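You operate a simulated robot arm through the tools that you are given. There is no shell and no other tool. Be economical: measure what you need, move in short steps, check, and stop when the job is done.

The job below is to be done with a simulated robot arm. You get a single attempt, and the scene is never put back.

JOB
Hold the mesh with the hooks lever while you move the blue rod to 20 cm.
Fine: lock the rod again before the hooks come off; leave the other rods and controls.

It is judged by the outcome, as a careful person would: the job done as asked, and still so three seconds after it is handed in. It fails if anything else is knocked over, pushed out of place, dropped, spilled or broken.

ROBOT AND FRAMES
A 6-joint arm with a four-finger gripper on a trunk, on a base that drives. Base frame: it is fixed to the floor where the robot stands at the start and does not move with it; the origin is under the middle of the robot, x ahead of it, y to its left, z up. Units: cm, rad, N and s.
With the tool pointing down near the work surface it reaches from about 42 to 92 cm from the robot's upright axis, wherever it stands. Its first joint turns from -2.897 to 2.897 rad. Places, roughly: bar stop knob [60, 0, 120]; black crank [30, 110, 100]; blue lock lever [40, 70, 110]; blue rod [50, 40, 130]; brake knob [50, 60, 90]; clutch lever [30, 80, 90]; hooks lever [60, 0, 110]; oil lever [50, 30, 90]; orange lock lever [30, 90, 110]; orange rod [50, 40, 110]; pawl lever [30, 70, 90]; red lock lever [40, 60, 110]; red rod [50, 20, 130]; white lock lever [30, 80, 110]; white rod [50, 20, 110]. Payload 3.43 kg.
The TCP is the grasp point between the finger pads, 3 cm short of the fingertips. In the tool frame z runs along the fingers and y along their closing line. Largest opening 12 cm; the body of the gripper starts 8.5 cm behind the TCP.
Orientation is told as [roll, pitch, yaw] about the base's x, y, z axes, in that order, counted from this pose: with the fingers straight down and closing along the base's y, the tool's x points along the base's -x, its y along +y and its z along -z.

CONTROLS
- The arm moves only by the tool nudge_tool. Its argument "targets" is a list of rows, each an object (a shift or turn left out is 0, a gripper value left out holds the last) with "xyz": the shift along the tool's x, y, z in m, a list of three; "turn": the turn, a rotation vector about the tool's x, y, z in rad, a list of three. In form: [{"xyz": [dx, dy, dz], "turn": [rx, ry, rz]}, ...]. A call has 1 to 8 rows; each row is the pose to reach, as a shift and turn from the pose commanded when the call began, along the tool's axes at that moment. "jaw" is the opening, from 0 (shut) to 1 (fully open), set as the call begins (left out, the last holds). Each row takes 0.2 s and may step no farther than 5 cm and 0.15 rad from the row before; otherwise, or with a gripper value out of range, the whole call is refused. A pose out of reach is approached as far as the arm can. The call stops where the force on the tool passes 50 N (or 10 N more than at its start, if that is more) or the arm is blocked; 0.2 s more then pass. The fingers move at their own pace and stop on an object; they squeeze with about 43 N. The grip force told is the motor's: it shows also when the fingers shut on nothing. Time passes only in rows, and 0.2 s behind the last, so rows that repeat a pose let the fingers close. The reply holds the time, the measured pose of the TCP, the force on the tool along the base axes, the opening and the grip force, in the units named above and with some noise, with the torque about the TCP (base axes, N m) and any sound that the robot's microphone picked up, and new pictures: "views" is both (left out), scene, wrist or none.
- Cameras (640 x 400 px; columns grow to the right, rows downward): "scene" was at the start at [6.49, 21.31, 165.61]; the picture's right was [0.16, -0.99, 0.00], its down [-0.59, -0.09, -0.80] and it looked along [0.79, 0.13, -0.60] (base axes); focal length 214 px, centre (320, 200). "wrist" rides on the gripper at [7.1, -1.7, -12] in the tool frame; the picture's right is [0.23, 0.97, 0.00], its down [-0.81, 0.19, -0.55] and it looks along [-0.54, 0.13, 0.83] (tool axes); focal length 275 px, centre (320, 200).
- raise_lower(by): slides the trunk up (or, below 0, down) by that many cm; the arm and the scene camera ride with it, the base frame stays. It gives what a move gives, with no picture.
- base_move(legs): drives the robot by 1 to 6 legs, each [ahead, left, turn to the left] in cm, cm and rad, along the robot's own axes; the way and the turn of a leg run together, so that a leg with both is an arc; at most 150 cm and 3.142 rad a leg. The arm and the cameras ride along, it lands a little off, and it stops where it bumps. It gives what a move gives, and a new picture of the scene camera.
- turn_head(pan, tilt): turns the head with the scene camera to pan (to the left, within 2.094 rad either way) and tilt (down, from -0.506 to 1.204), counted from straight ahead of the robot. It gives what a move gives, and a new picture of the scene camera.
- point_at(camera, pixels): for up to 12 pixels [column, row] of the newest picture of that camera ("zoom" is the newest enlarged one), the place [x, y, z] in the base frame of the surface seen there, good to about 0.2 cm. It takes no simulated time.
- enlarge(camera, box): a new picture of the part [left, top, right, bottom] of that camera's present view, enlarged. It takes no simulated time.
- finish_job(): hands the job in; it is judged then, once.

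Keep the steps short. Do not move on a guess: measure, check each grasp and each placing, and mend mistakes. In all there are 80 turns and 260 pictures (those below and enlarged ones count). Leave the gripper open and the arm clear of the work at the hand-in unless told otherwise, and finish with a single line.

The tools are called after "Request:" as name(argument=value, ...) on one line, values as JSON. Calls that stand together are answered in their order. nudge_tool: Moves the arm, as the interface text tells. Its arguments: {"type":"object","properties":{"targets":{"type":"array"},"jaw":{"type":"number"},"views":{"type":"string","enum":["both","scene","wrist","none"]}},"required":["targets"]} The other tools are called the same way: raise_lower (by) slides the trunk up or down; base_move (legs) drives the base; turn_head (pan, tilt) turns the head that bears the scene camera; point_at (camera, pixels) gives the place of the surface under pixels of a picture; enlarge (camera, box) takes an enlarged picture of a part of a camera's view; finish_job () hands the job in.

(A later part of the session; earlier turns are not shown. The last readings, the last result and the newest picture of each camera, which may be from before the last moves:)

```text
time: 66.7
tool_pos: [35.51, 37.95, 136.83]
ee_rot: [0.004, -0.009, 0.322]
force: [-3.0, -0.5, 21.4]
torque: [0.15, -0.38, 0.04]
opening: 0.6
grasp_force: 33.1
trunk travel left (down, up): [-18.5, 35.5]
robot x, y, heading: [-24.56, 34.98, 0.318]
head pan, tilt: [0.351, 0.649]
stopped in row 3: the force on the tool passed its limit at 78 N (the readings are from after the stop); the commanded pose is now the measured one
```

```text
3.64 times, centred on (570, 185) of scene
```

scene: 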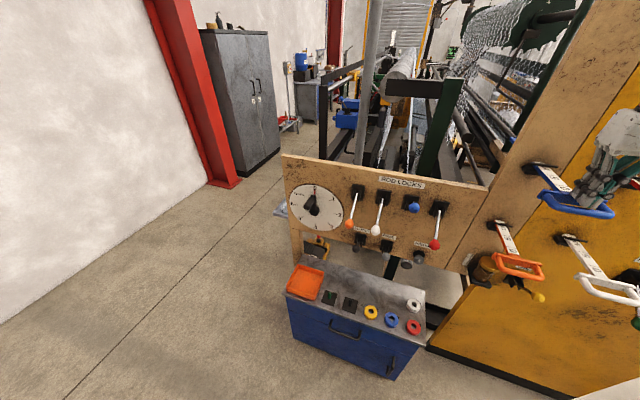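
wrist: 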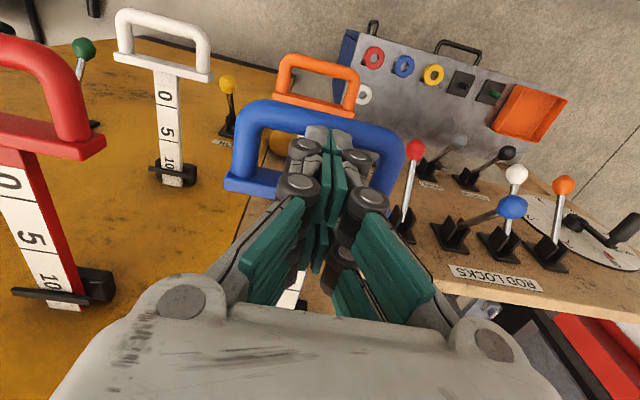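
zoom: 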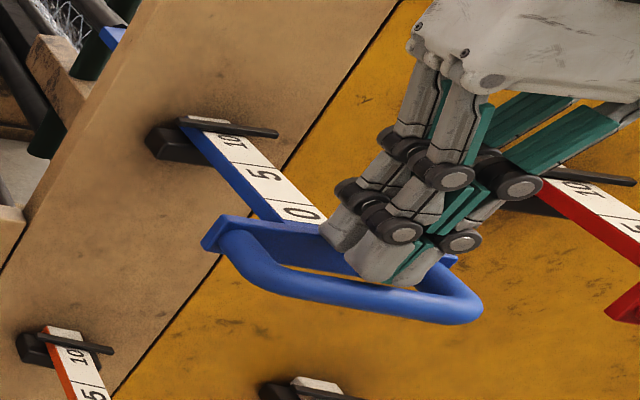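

Touched the plate's top edge (fingertips sit too far inward). Lift, shift 1.1 cm outward, retry.

Request:
nudge_tool(targets=[{"xyz": [0, 0, -0.015]}, {"xyz": [0.011, 0, -0.015]}, {"xyz": [0.011, 0, -0.005]}, {"xyz": [0.011, 0, 0.005]}, {"xyz": [0.011, 0, 0.015]}, {"xyz": [0.011, 0, 0.025]}, {"xyz": [0.011, 0, 0.033]}])

Request:
enlarge(camera="scene", box=[500, 130, 640, 240])

```text
time: 67.8
tool_pos: [34.56, 37.74, 136.39]
ee_rot: [0.003, -0.009, 0.323]
force: [-3.6, -0.8, 22.4]
torque: [-0.09, 0.26, 0.06]
opening: 0.62
grasp_force: 33.8
trunk travel left (down, up): [-18.5, 35.5]
robot x, y, heading: [-24.51, 35.14, 0.321]
head pan, tilt: [0.351, 0.649]
stopped in row 5: the force on the tool passed its limit at 70 N (the readings are from after the stop); the commanded pose is now the measured one
```

scene: 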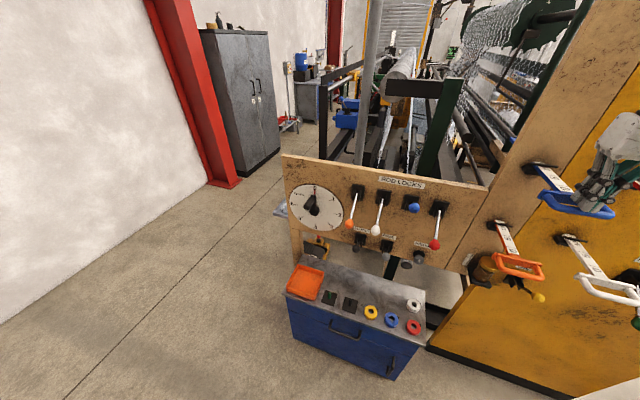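
wrist: 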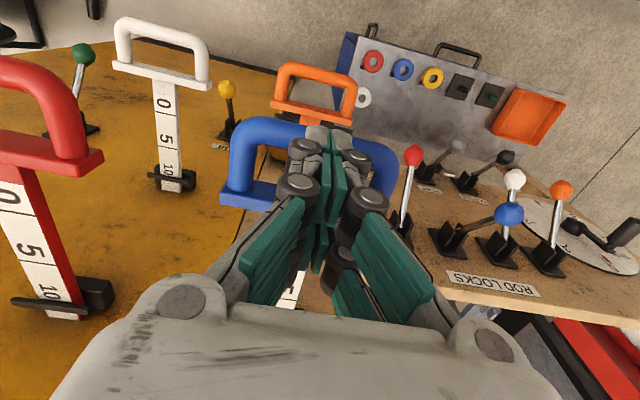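

```text
3.64 times, centred on (570, 185) of scene
```

zoom: 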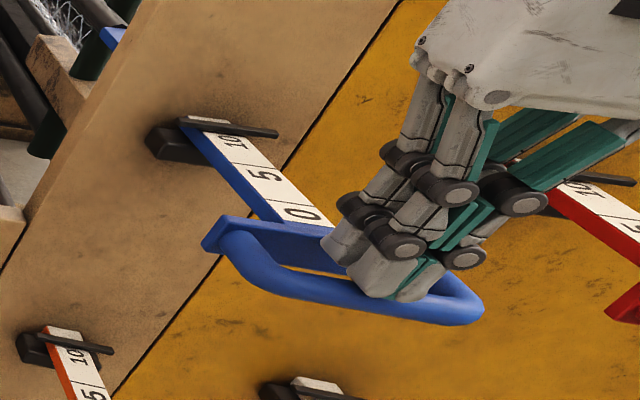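

The fingers are too deep for that gap this way round. I'll lift, turn the gripper 90° and grip the bar with one thin finger inside the loop.

Request:
nudge_tool(targets=[{"xyz": [0, 0, -0.045]}, {"xyz": [0, 0, -0.09]}, {"xyz": [0, 0, -0.12]}, {"xyz": [0, 0, -0.12], "turn": [0, 0, 0.15]}, {"xyz": [0, 0, -0.12], "turn": [0, 0, 0.3]}, {"xyz": [0, 0, -0.12], "turn": [0, 0, 0.45]}, {"xyz": [0, 0, -0.12], "turn": [0, 0, 0.6]}, {"xyz": [0, 0, -0.12], "turn": [0, 0, 0.75]}], jaw=0.3, views="none")

Request:
nudge_tool(targets=[{"turn": [0, 0, 0.14]}, {"turn": [0, 0, 0.28]}, {"turn": [0, 0, 0.42]}, {"turn": [0, 0, 0.56]}, {"turn": [0, 0, 0.69]}, {"turn": [0, 0, 0.82]}])

```text
time: 69.6
tool_pos: [34.63, 37.68, 148.41]
ee_rot: [0.008, -0.003, -0.429]
force: [-0.1, 0.2, 0.1]
torque: [0.02, -0.03, -0.01]
opening: 3.6
grasp_force: 0.1
trunk travel left (down, up): [-18.5, 35.5]
robot x, y, heading: [-24.77, 35.03, 0.315]
head pan, tilt: [0.351, 0.649]
```

```text
time: 71.0
tool_pos: [34.62, 37.69, 148.42]
ee_rot: [0.009, 0.005, -1.25]
force: [-0.8, -0.4, -0.8]
torque: [0.03, -0.02, -0.01]
opening: 3.58
grasp_force: 0.1
trunk travel left (down, up): [-18.5, 35.5]
robot x, y, heading: [-24.66, 35.16, 0.313]
head pan, tilt: [0.351, 0.649]
```

scene: 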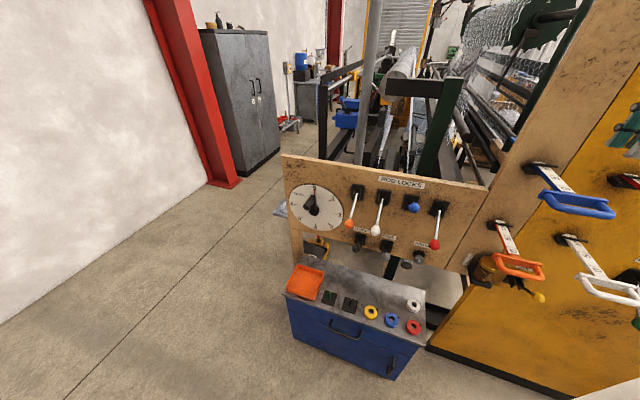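
wrist: 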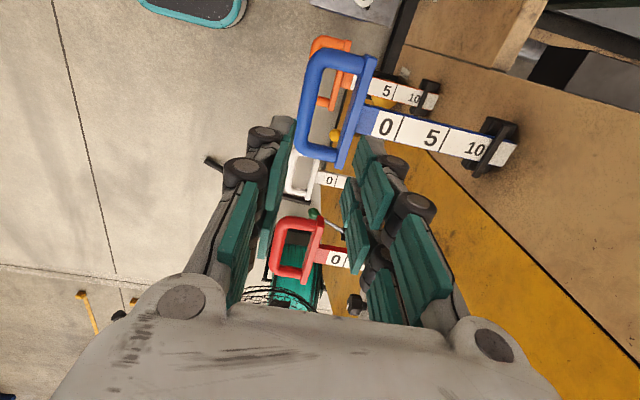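

Excellent view: bar at column ≈305 and the scale next to it. Measure.

Request:
enlarge(camera="wrist", box=[280, 20, 540, 190])

Request:
point_at(camera="wrist", pixels=[[302, 105], [308, 105], [314, 105], [300, 150], [318, 57], [352, 100], [347, 120], [367, 110], [405, 128], [448, 140], [487, 155], [495, 150]])

```text
2.35 times, centred on (410, 105) of wrist
```

zoom: 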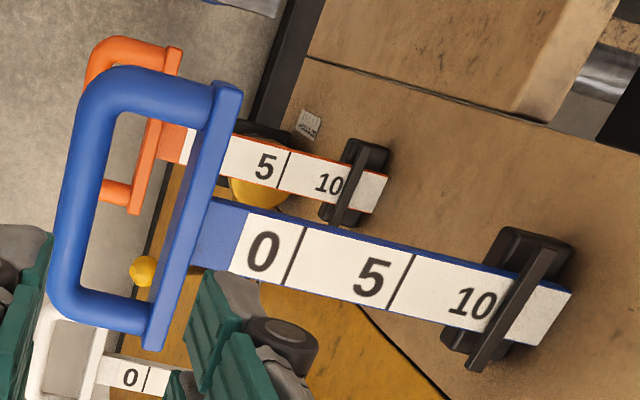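

```text
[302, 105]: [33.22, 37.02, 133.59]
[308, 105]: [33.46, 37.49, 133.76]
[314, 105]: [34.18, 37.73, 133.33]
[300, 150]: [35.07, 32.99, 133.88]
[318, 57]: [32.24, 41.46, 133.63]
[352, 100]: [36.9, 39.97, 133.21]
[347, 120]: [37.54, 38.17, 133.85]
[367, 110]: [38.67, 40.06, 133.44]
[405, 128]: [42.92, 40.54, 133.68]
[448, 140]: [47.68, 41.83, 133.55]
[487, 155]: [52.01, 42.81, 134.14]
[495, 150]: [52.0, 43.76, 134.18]
```

Bar centre u≈43.6, top z≈133.8. Shift −1.15 cm along the closing line and descend, opening 4 cm.

Request:
nudge_tool(targets=[{"xyz": [0, -0.0115, 0.03]}, {"xyz": [0, -0.0115, 0.07]}, {"xyz": [0, -0.0115, 0.105]}], jaw=0.34, views="wrist")

Request:
enlarge(camera="wrist", box=[220, 60, 440, 220])

```text
time: 71.8
tool_pos: [33.83, 37.16, 137.75]
ee_rot: [0.009, 0.004, -1.248]
force: [0.3, 0.1, -0.8]
torque: [-0.01, 0.01, -0.01]
opening: 4.06
grasp_force: 0.1
trunk travel left (down, up): [-18.5, 35.5]
robot x, y, heading: [-24.36, 35.26, 0.316]
head pan, tilt: [0.351, 0.649]
```

wrist: 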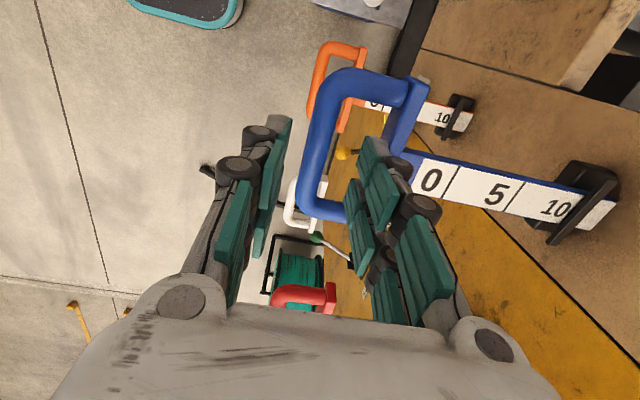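

```text
2.50 times, centred on (330, 140) of wrist
```

zoom: 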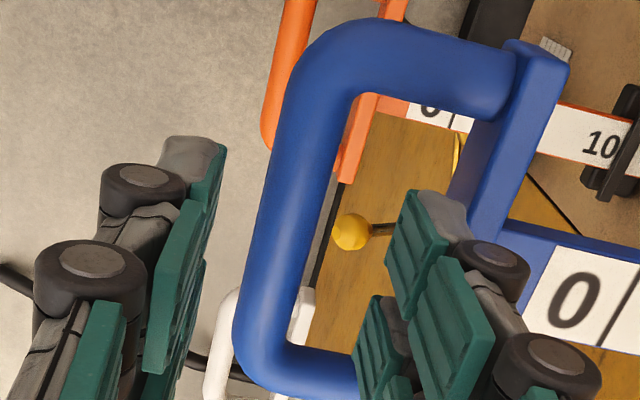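

Inner finger is over the gap. Narrow to ~3.2 cm and descend gently.

Request:
nudge_tool(targets=[{"xyz": [0, -0.003, 0]}, {"xyz": [0, -0.003, 0.01]}, {"xyz": [0, -0.003, 0.02]}, {"xyz": [0, -0.003, 0.03]}, {"xyz": [0, -0.003, 0.04]}], jaw=0.27, views="wrist")

Request:
enlarge(camera="wrist", box=[220, 60, 440, 220])

```text
time: 73.0
tool_pos: [33.43, 37.17, 133.69]
ee_rot: [0.009, 0.005, -1.248]
force: [1.0, -0.5, 0.1]
torque: [0.04, -0.02, 0.02]
opening: 3.28
grasp_force: 0.1
trunk travel left (down, up): [-18.5, 35.5]
robot x, y, heading: [-24.39, 35.02, 0.32]
head pan, tilt: [0.351, 0.649]
```

wrist: 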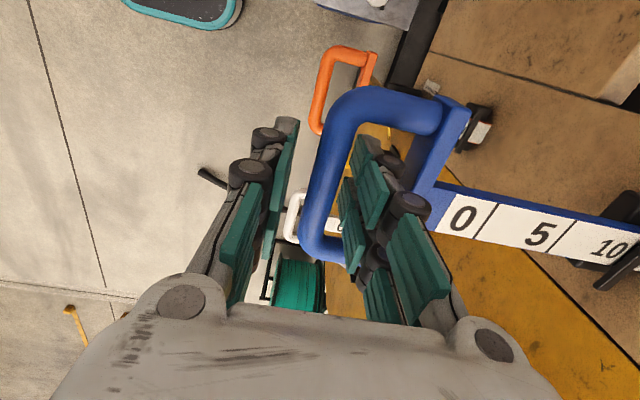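

```text
2.50 times, centred on (330, 140) of wrist
```

zoom: 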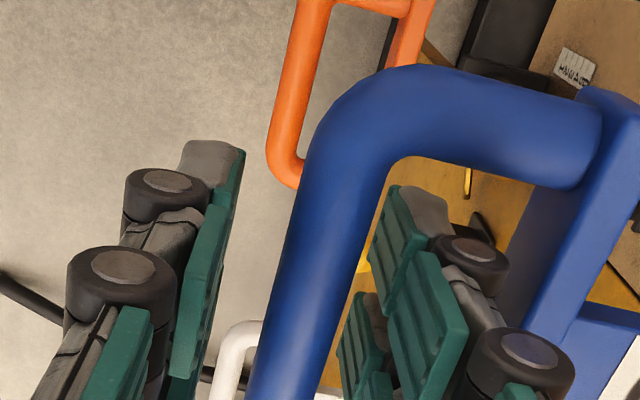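

Inner finger is inside the loop, no contact force. Close on the bar.

Request:
nudge_tool(targets=[{"xyz": [0, 0, 0.003]}, {"xyz": [0, 0, 0.003]}, {"xyz": [0, 0, 0.003]}], jaw=0, views="wrist")

Request:
enlarge(camera="wrist", box=[400, 140, 640, 300])

```text
time: 73.8
tool_pos: [33.3, 37.3, 133.41]
ee_rot: [0.01, 0.003, -1.249]
force: [1.2, -1.2, 23.7]
torque: [0.01, -0.01, -2.18]
opening: 1.64
grasp_force: 45.1
trunk travel left (down, up): [-18.5, 35.5]
robot x, y, heading: [-24.48, 35.41, 0.309]
head pan, tilt: [0.351, 0.649]
```

wrist: 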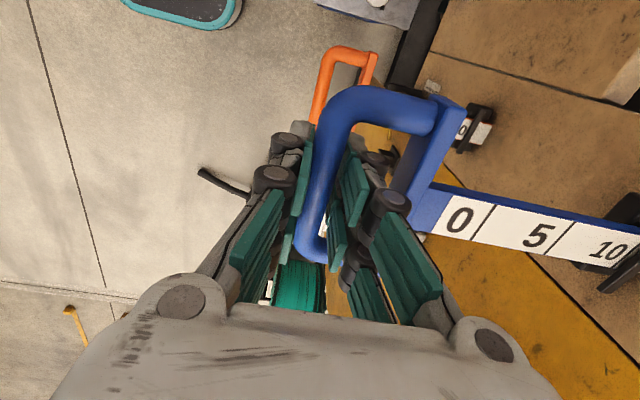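

```text
2.50 times, centred on (520, 220) of wrist
```

zoom: 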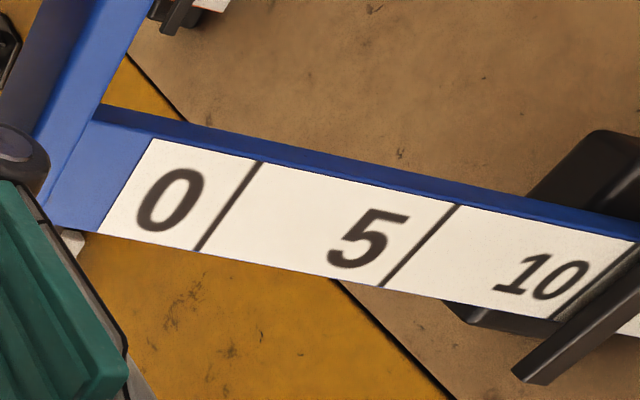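

Gripped (1.64 cm); the 10-line is right at the blade. Pull 3 cm outward as a test.

Request:
nudge_tool(targets=[{"xyz": [0, -0.01, 0.002]}, {"xyz": [0, -0.02, 0.002]}, {"xyz": [0, -0.03, 0.002]}], views="wrist")

```text
time: 74.6
tool_pos: [30.3, 36.33, 133.32]
ee_rot: [0.007, 0.004, -1.249]
force: [-0.5, 0.2, -1.8]
torque: [0.03, -0.02, -1.99]
opening: 1.54
grasp_force: 44.9
trunk travel left (down, up): [-18.5, 35.5]
robot x, y, heading: [-24.74, 35.17, 0.315]
head pan, tilt: [0.351, 0.649]
```

wrist: 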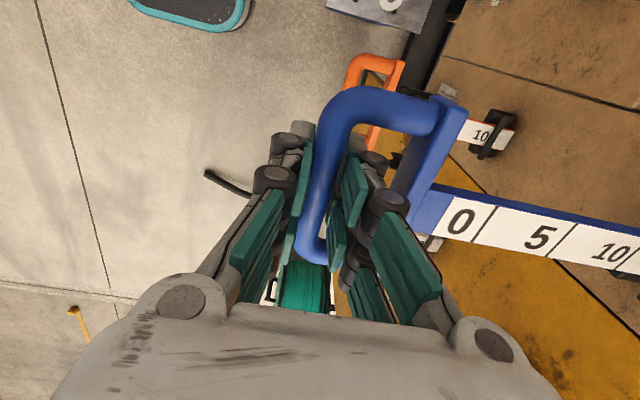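

Moves freely. Pull on to about 9.5 cm in total.

Request:
nudge_tool(targets=[{"xyz": [0, -0.02, 0]}, {"xyz": [0, -0.04, 0]}, {"xyz": [0, -0.055, 0]}, {"xyz": [0, -0.063, 0]}, {"xyz": [0, -0.063, 0]}], views="both")

Request:
enlarge(camera="scene", box=[480, 130, 640, 240])

```text
time: 75.8
tool_pos: [25.3, 34.52, 133.24]
ee_rot: [0.009, 0.004, -1.244]
force: [-1.6, 22.0, 5.2]
torque: [0.95, 0.24, -2.14]
opening: 1.61
grasp_force: 44.6
trunk travel left (down, up): [-18.5, 35.5]
robot x, y, heading: [-24.44, 34.65, 0.313]
head pan, tilt: [0.351, 0.649]
```

scene: 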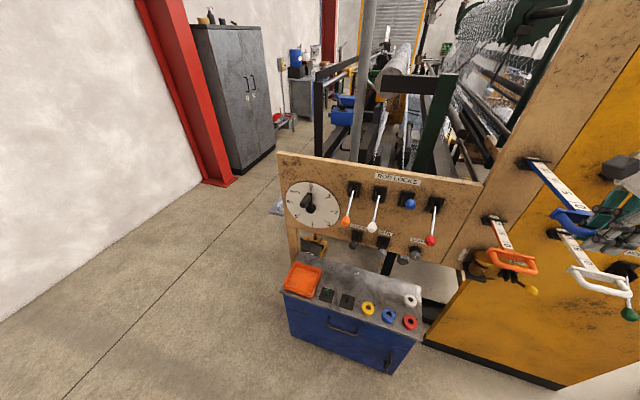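
wrist: 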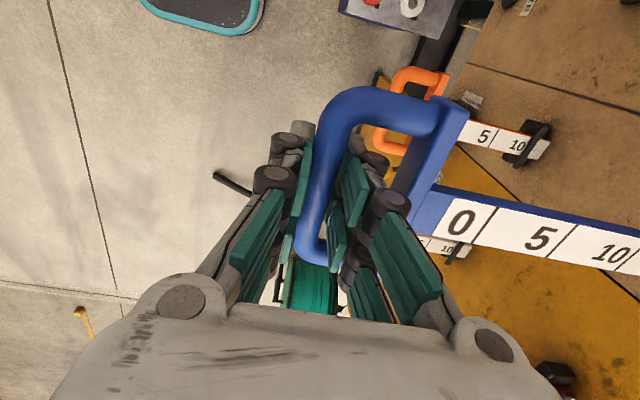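

```text
3.64 times, centred on (560, 185) of scene
```

zoom: 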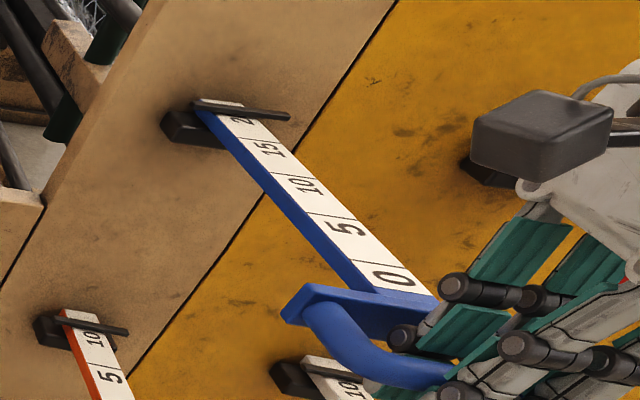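

About 8.5 cm so far. Zoom on the blade to read.

Request:
enlarge(camera="scene", box=[515, 145, 575, 185])

```text
10.00 times, centred on (545, 165) of scene
```

zoom: 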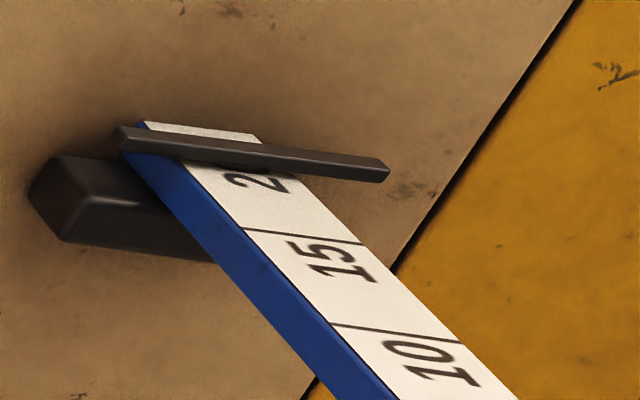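

Request:
point_at(camera="zoom", pixels=[[310, 236], [305, 235], [400, 333], [395, 333], [235, 175], [300, 165], [300, 158], [340, 158], [200, 128], [345, 170], [220, 145]])

```text
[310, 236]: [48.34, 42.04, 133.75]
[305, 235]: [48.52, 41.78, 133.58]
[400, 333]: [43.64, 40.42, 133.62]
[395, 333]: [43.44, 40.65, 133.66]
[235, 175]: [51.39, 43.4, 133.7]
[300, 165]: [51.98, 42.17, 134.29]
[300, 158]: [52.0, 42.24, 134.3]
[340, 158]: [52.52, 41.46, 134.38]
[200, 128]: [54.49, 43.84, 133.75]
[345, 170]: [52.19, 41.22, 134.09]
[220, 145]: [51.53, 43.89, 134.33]
```

The 15-line is at u≈59.2, 10-line 54.1, blade centre u≈62.8: reads ≈18.6. Pull 1.3 cm more, then re-measure.

Request:
nudge_tool(targets=[{"xyz": [0, -0.007, 0]}, {"xyz": [0, -0.01, 0]}, {"xyz": [0, -0.01, 0]}], views="scene")

Request:
enlarge(camera="scene", box=[515, 145, 575, 185])

```text
time: 76.6
tool_pos: [24.7, 34.46, 133.31]
ee_rot: [0.009, 0.002, -1.244]
force: [-3.2, 27.3, 5.2]
torque: [0.42, 0.07, -2.08]
opening: 1.55
grasp_force: 45.0
trunk travel left (down, up): [-18.5, 35.5]
robot x, y, heading: [-24.37, 35.16, 0.314]
head pan, tilt: [0.351, 0.649]
```

scene: 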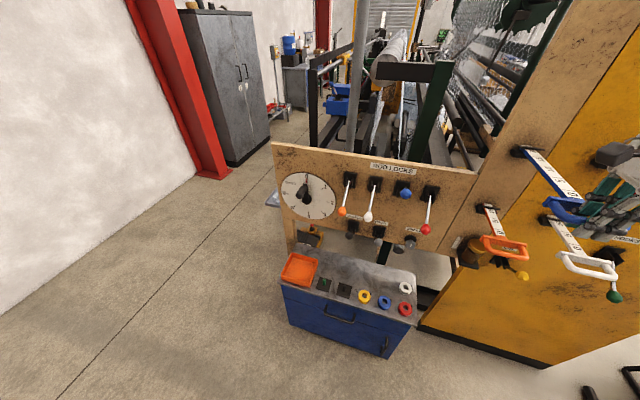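

```text
10.00 times, centred on (545, 165) of scene
```

zoom: 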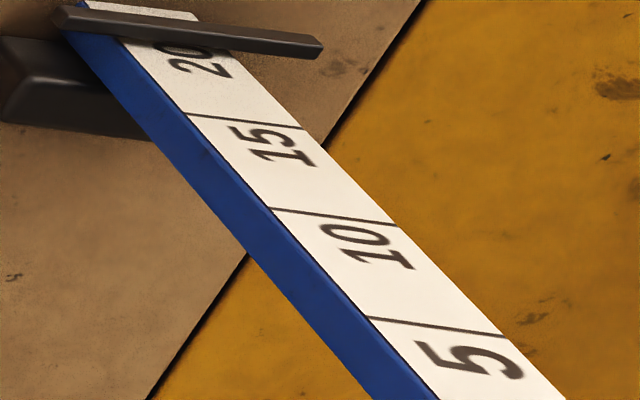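

Request:
point_at(camera="zoom", pixels=[[240, 119], [245, 120], [330, 213], [335, 214], [430, 324], [440, 326], [200, 30], [240, 38], [280, 42], [300, 50], [120, 18], [100, 22]])

```text
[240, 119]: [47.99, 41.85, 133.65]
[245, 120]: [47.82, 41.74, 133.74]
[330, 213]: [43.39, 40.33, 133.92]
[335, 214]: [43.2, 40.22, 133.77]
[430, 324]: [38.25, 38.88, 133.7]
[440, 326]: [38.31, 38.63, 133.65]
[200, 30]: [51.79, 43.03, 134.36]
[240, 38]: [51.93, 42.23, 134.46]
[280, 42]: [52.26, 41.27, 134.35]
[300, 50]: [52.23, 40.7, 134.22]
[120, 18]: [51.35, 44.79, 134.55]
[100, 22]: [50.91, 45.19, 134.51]
```

Reads ≈19.05. There is a sideways load; relieve it (+0.5 cm toward +y) and pull ~1 cm more.

Request:
nudge_tool(targets=[{"xyz": [0.005, 0, 0]}, {"xyz": [0.005, -0.006, 0]}, {"xyz": [0.005, -0.01, 0]}, {"xyz": [0.005, -0.01, 0]}], views="scene")

Request:
enlarge(camera="scene", box=[505, 135, 565, 175])

```text
time: 77.6
tool_pos: [24.62, 34.23, 133.39]
ee_rot: [0.009, 0.003, -1.245]
force: [0.2, 15.5, 1.8]
torque: [-0.16, -0.09, -2.11]
opening: 1.53
grasp_force: 45.5
trunk travel left (down, up): [-18.5, 35.5]
robot x, y, heading: [-23.94, 34.97, 0.317]
head pan, tilt: [0.351, 0.649]
```

scene: 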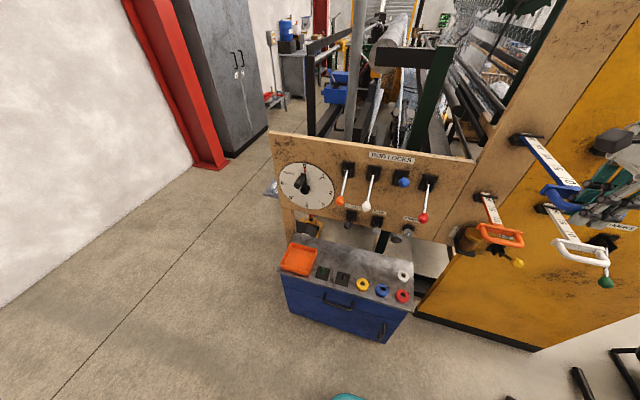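

```text
10.00 times, centred on (535, 155) of scene
```

zoom: 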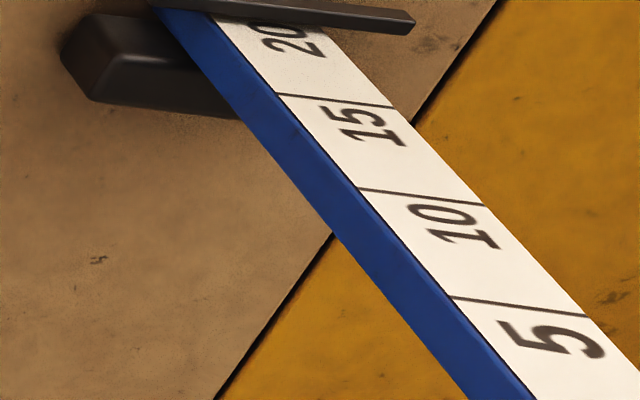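

Request:
point_at(camera="zoom", pixels=[[330, 100], [340, 101], [418, 196], [425, 197], [520, 306], [530, 308], [300, 12], [350, 18], [390, 22], [260, 6]])

```text
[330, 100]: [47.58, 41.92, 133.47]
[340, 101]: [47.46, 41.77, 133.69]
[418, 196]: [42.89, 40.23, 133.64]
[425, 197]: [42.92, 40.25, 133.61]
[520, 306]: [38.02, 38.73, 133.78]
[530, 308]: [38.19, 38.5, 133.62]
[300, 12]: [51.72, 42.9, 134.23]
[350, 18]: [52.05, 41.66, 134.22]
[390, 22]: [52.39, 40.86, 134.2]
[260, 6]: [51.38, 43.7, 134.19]
```

20-line is ~0.5 cm short of the blade's centre. Pull a bit more.

Request:
nudge_tool(targets=[{"xyz": [0.003, -0.006, 0]}, {"xyz": [0.003, -0.012, 0]}, {"xyz": [0.003, -0.012, 0]}], views="scene")

Request:
enlarge(camera="scene", box=[500, 110, 572, 158])

```text
time: 78.4
tool_pos: [24.68, 34.32, 133.34]
ee_rot: [0.008, 0.005, -1.246]
force: [-2.9, 21.7, -23.8]
torque: [0.15, 0.08, -2.02]
opening: 1.53
grasp_force: 44.3
trunk travel left (down, up): [-18.5, 35.5]
robot x, y, heading: [-24.36, 35.14, 0.319]
head pan, tilt: [0.351, 0.649]
```

scene: 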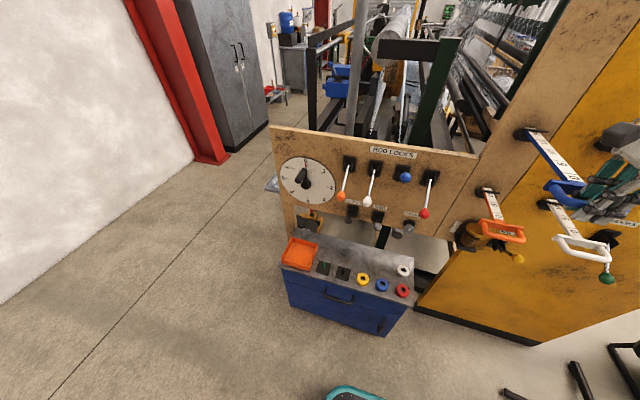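

```text
8.33 times, centred on (536, 134) of scene
```

zoom: 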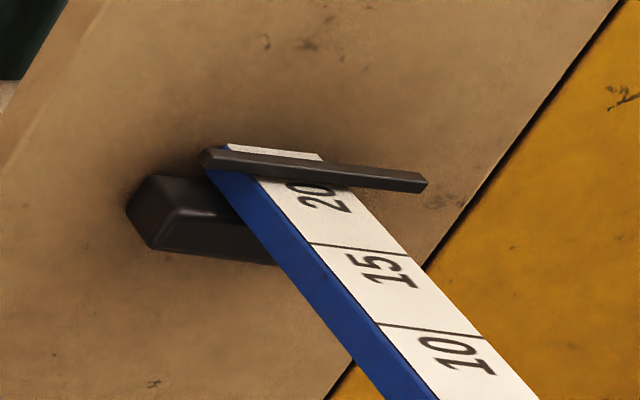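

The arm lags here (near its folded limit) though the rod itself barely resists. Nudge the base back 0.7 cm instead while gripping.

Request:
base_move(legs=[[-0.7, 0, 0]])

Request:
enlarge(camera="scene", box=[500, 110, 572, 158])

```text
time: 79.1
tool_pos: [23.92, 33.96, 133.42]
ee_rot: [0.007, 0.003, -1.246]
force: [-6.7, 16.7, -17.1]
torque: [0.03, 0.05, -2.03]
opening: 1.54
grasp_force: 44.9
trunk travel left (down, up): [-18.5, 35.5]
robot x, y, heading: [-25.05, 34.53, 0.314]
head pan, tilt: [0.351, 0.649]
```

scene: 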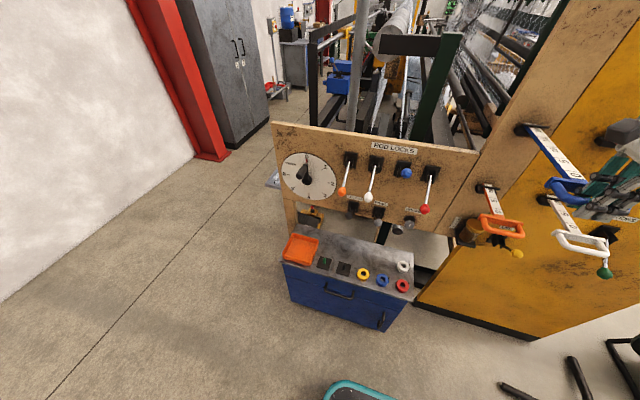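

```text
8.33 times, centred on (536, 134) of scene
```

zoom: 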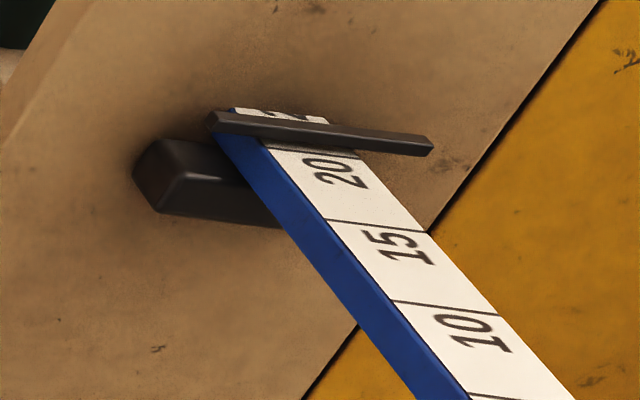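

Now the 20-line appears right at the blade. Measure.

Request:
point_at(camera="zoom", pixels=[[375, 224], [380, 225], [445, 307], [450, 308], [300, 151], [310, 152], [300, 122], [350, 135], [400, 140], [290, 130], [310, 145], [285, 113]])

Request:
enlarge(camera="scene", box=[516, 116, 556, 141])

```text
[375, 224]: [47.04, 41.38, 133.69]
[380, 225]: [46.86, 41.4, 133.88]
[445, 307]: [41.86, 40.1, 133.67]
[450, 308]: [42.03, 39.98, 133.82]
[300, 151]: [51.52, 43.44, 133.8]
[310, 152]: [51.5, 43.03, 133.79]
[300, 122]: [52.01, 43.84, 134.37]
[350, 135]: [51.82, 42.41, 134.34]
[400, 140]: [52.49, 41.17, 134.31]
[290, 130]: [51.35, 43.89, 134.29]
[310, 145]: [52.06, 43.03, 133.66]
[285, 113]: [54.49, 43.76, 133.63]
```

```text
16.00 times, centred on (536, 128) of scene
```

zoom: 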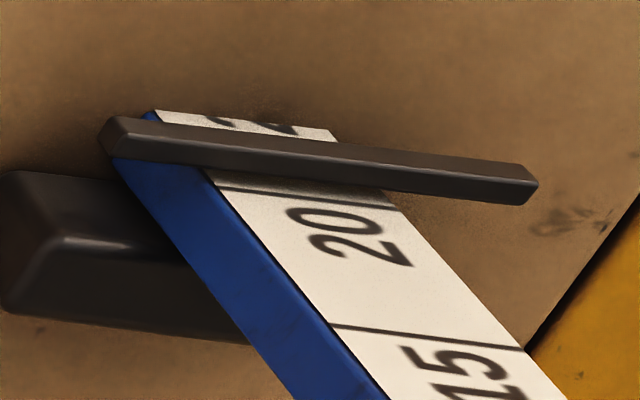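

Request:
point_at(camera="zoom", pixels=[[260, 192], [300, 196], [350, 201], [430, 337], [480, 342], [250, 140], [300, 146], [350, 152], [250, 158], [300, 164], [350, 170], [290, 130]])

```text
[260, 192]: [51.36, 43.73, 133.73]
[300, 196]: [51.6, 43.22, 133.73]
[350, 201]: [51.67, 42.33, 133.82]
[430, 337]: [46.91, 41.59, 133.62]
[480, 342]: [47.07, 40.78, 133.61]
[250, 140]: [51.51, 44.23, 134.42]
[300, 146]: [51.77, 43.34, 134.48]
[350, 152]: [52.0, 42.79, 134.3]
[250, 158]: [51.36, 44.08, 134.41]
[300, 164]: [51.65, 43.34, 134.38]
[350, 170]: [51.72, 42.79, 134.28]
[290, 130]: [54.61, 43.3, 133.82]
```

20-line u≈62.53, blade centre ≈62.85: reads ≈20.3. Nudge the base forward 0.3 cm to trim.

Request:
base_move(legs=[[0.3, 0, 0]])

Request:
enlarge(camera="scene", box=[516, 116, 556, 141])

```text
time: 79.8
tool_pos: [24.61, 34.04, 133.36]
ee_rot: [0.01, 0.004, -1.244]
force: [-3.5, 20.3, -9.1]
torque: [1.22, 0.28, -2.06]
opening: 1.54
grasp_force: 44.4
trunk travel left (down, up): [-18.5, 35.5]
robot x, y, heading: [-25.19, 35.0, 0.313]
head pan, tilt: [0.351, 0.649]
```

scene: 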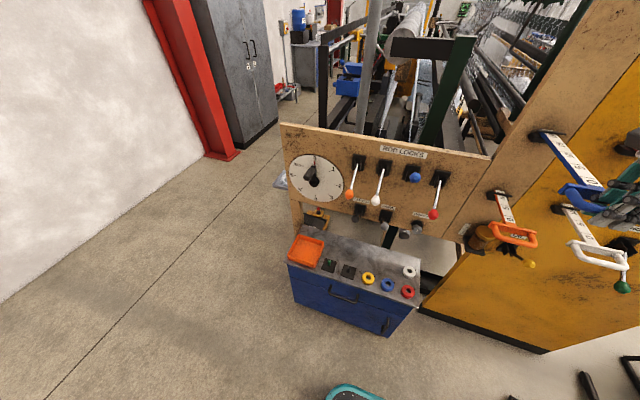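

```text
16.00 times, centred on (536, 128) of scene
```

zoom: 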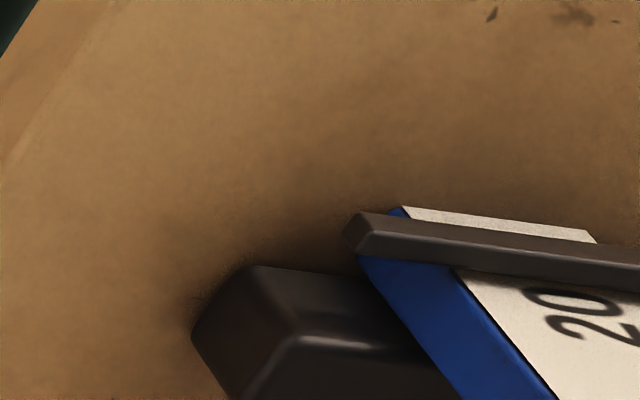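

Request:
enlarge(camera="scene", box=[530, 120, 590, 160])

Request:
point_at(camera="scene", pixels=[[549, 133], [555, 135]])

```text
10.00 times, centred on (560, 140) of scene
```

zoom: 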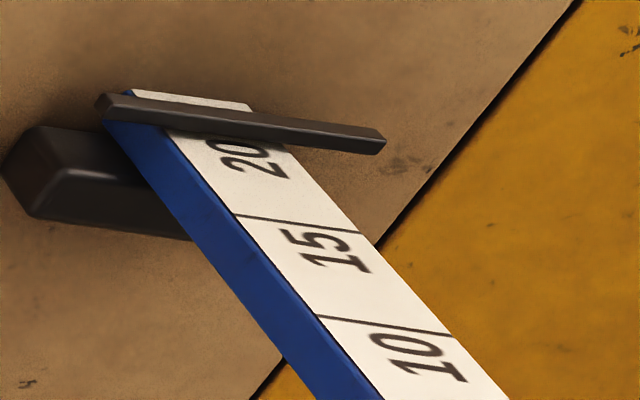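

```text
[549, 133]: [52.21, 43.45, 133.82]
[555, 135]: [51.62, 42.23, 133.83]
```

Request:
point_at(camera="zoom", pixels=[[270, 220], [300, 224], [330, 228], [350, 320], [385, 325], [420, 330], [180, 110], [220, 118], [260, 125], [180, 122], [220, 130], [260, 137]])

```text
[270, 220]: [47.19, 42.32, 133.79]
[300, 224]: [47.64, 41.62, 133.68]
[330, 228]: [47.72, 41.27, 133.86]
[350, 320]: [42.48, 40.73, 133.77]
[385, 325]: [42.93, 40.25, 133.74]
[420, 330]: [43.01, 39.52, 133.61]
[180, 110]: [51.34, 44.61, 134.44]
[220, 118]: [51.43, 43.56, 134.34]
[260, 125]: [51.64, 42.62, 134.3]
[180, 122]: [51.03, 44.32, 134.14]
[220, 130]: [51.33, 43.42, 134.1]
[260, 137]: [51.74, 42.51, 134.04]
```

Reads ≈19.45 now; turns are running short, so I'll use the tool position (20 cm ↔ u≈33.67) as gauge. Trim the base back 0.5 cm.

Request:
base_move(legs=[[-0.5, 0, 0]])

Request:
nudge_tool(targets=[{"xyz": [0, 0, 0]}], views="none")

Request:
enlarge(camera="scene", box=[500, 105, 600, 165])

```text
time: 80.5
tool_pos: [24.24, 34.07, 133.27]
ee_rot: [0.008, 0.004, -1.245]
force: [-10.2, 14.7, -10.5]
torque: [1.28, 0.32, -2.05]
opening: 1.57
grasp_force: 45.2
trunk travel left (down, up): [-18.5, 35.5]
robot x, y, heading: [-25.57, 35.0, 0.321]
head pan, tilt: [0.351, 0.649]
```

scene: 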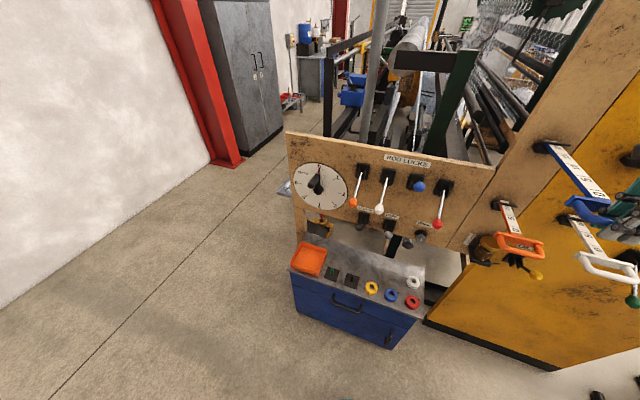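

```text
time: 80.9
tool_pos: [24.35, 34.12, 133.46]
ee_rot: [0.009, 0.008, -1.246]
force: [-5.9, 9.4, -5.9]
torque: [0.75, 0.23, -2.16]
opening: 1.57
grasp_force: 45.1
trunk travel left (down, up): [-18.5, 35.5]
robot x, y, heading: [-25.34, 34.95, 0.315]
head pan, tilt: [0.351, 0.649]
```

```text
6.40 times, centred on (550, 135) of scene
5 turns are left
```

zoom: 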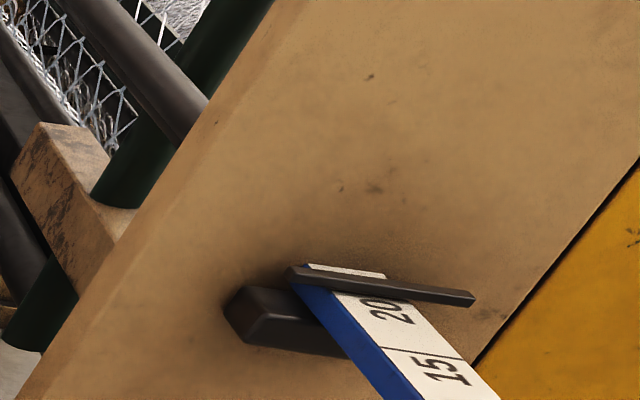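

Reads ≈19.8–19.9: good. Now open, lift straight up, and travel above the blue lock lever.

Request:
nudge_tool(targets=[{"xyz": [0, 0, 0]}, {"xyz": [0, 0, 0]}, {"xyz": [0, 0, -0.02]}, {"xyz": [0, 0, -0.05]}, {"xyz": [0, 0, -0.08]}, {"xyz": [0, 0, -0.11]}], jaw=0.26, views="scene")

Request:
nudge_tool(targets=[{"xyz": [0.0358, 0.0279, 0]}, {"xyz": [0.0715, 0.0558, 0]}, {"xyz": [0.107, 0.0837, 0]}, {"xyz": [0.143, 0.1115, 0]}, {"xyz": [0.179, 0.1394, 0]}, {"xyz": [0.2145, 0.1673, 0]}, {"xyz": [0.25, 0.195, 0]}, {"xyz": [0.286, 0.223, 0]}], jaw=0, views="both")

Request:
enlarge(camera="scene", box=[480, 100, 640, 240])

```text
time: 82.3
tool_pos: [23.95, 33.59, 144.64]
ee_rot: [0.008, 0.006, -1.245]
force: [0.3, -0.3, 0.3]
torque: [-0.03, -0.02, -0.02]
opening: 3.15
grasp_force: 0.2
trunk travel left (down, up): [-18.5, 35.5]
robot x, y, heading: [-25.63, 34.96, 0.31]
head pan, tilt: [0.351, 0.649]
```

scene: 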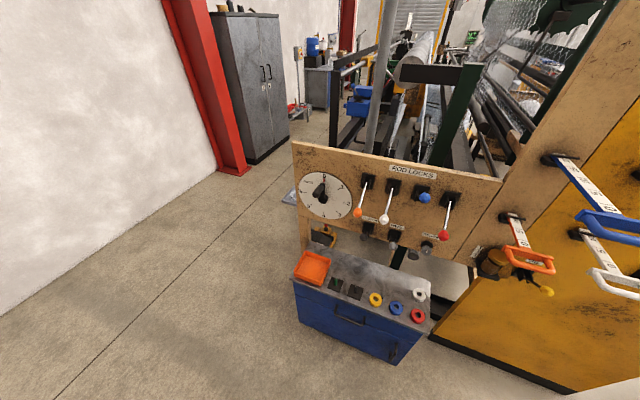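

```text
time: 84.1
tool_pos: [36.47, 68.24, 144.98]
ee_rot: [0.009, 0.007, -1.245]
force: [0.1, 1.0, 0.2]
torque: [-0.06, 0.01, 0.03]
opening: 0.0
grasp_force: 33.5
trunk travel left (down, up): [-18.5, 35.5]
robot x, y, heading: [-25.3, 34.56, 0.312]
head pan, tilt: [0.351, 0.649]
```

scene: 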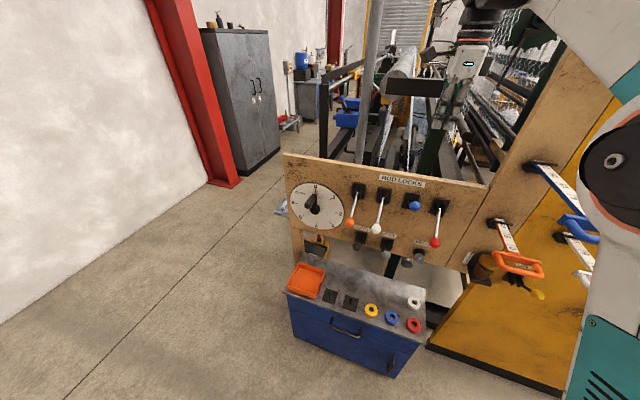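
wrist: 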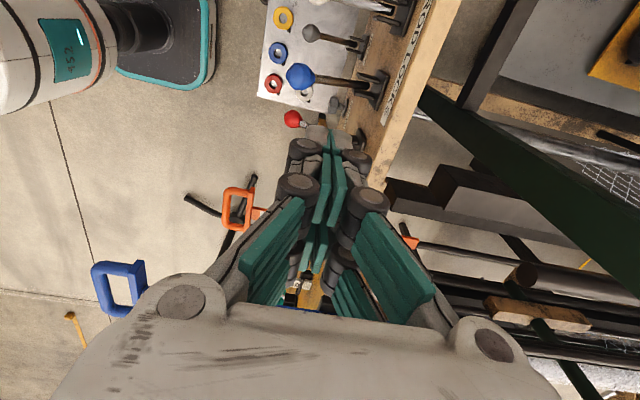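

```text
2.86 times, centred on (560, 170) of scene
4 turns are left
```

zoom: 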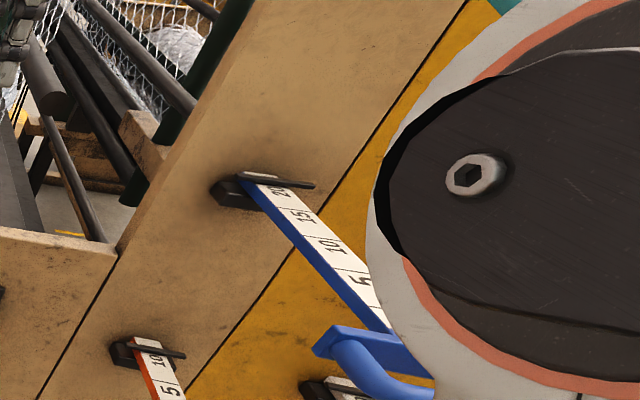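

Gripper is exactly above the lever stem, rod still at 20. Now lower, push the lock lever straight down to its stop, lift off, and turn the gripper back.

Request:
raise_lower(by=-13)

Request:
nudge_tool(targets=[{"xyz": [0, 0, 0.045]}, {"xyz": [0, 0, 0.085]}, {"xyz": [0, 0, 0.105]}, {"xyz": [0, 0, 0.125]}, {"xyz": [0, 0, 0.145]}, {"xyz": [0, 0, 0.165]}, {"xyz": [0, 0, 0.185]}, {"xyz": [0, 0, 0.205]}], views="none")

Request:
nudge_tool(targets=[{"xyz": [0, 0, 0.012]}, {"xyz": [0, 0, 0.024]}, {"xyz": [0, 0, 0.036]}], views="wrist")

Request:
nudge_tool(targets=[{"xyz": [0, 0, -0.045]}, {"xyz": [0, 0, -0.09]}, {"xyz": [0, 0, -0.135]}, {"xyz": [0, 0, -0.18]}, {"xyz": [0, 0, -0.225]}], views="none")

Request:
raise_lower(by=15)

Request:
nudge_tool(targets=[{"turn": [0, 0, -0.145]}, {"turn": [0, 0, -0.29]}, {"turn": [0, 0, -0.435]}, {"turn": [0, 0, -0.58]}, {"turn": [0, 0, -0.725]}, {"turn": [0, 0, -0.87]}, {"turn": [0, 0, -1.015]}, {"turn": [0, 0, -1.16]}], views="scene")

Request:
enlarge(camera="scene", box=[270, 130, 510, 290])

```text
time: 85.7
tool_pos: [36.37, 68.17, 132.07]
ee_rot: [0.008, 0.008, -1.245]
force: [0.0, -0.1, 0.4]
torque: [-0.01, 0.03, 0.04]
opening: 0.01
grasp_force: 33.1
trunk travel left (down, up): [-5.5, 48.5]
robot x, y, heading: [-25.4, 34.52, 0.317]
head pan, tilt: [0.351, 0.649]
```

```text
time: 87.3
tool_pos: [35.53, 68.45, 114.69]
ee_rot: [0.004, 0.009, -1.24]
force: [-21.6, -6.9, 18.0]
torque: [0.26, -0.77, -0.11]
opening: 0.6
grasp_force: 33.6
trunk travel left (down, up): [-5.5, 48.5]
robot x, y, heading: [-25.3, 35.1, 0.319]
head pan, tilt: [0.351, 0.649]
stopped in row 7: the force on the tool passed its limit at 78 N (the readings are from after the stop); the commanded pose is now the measured one
```

```text
time: 87.6
tool_pos: [35.55, 68.45, 114.4]
ee_rot: [0.008, 0.01, -1.243]
force: [-18.9, -8.0, 29.3]
torque: [0.55, -1.73, -0.17]
opening: 0.6
grasp_force: 33.7
trunk travel left (down, up): [-5.5, 48.5]
robot x, y, heading: [-25.58, 34.74, 0.319]
head pan, tilt: [0.351, 0.649]
stopped in row 1: the force on the tool passed its limit at 57 N (the readings are from after the stop); the commanded pose is now the measured one
```

wrist: 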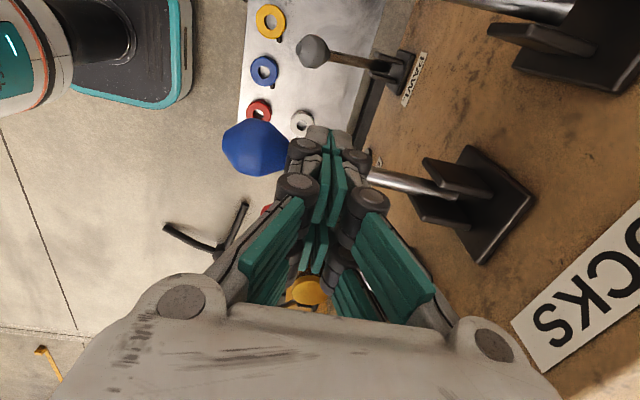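

```text
time: 88.0
tool_pos: [35.66, 68.38, 114.76]
ee_rot: [-0.012, 0.005, -1.241]
force: [-3.8, -2.2, -15.9]
torque: [-0.44, 1.21, -0.11]
opening: 0.59
grasp_force: 33.7
trunk travel left (down, up): [-5.5, 48.5]
robot x, y, heading: [-25.7, 34.62, 0.317]
head pan, tilt: [0.351, 0.649]
stopped in row 1: the force on the tool passed its limit at 89 N (the readings are from after the stop); the commanded pose is now the measured one
```

```text
time: 89.7
tool_pos: [35.66, 68.42, 129.91]
ee_rot: [-0.011, 0.007, -1.24]
force: [-0.4, 0.9, -0.2]
torque: [-0.01, 0.04, -0.04]
opening: 0.0
grasp_force: 33.0
trunk travel left (down, up): [-20.5, 33.5]
robot x, y, heading: [-25.38, 35.09, 0.318]
head pan, tilt: [0.351, 0.649]
```

```text
time: 91.5
tool_pos: [35.62, 68.33, 130.0]
ee_rot: [0.005, 0.011, -0.075]
force: [0.7, 0.1, 0.1]
torque: [-0.01, 0.0, 0.02]
opening: 0.02
grasp_force: 33.6
trunk travel left (down, up): [-20.5, 33.5]
robot x, y, heading: [-25.53, 34.73, 0.315]
head pan, tilt: [0.351, 0.649]
```

scene: 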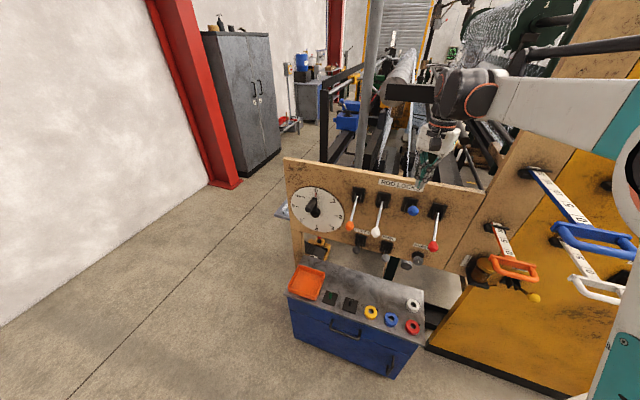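

```text
2.50 times, centred on (390, 210) of scene
3 turns are left
```

zoom: 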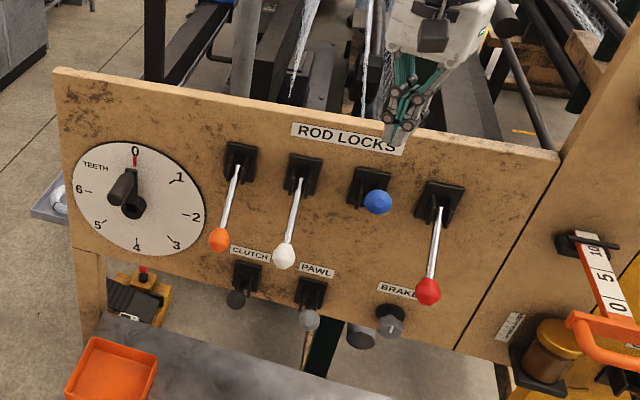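

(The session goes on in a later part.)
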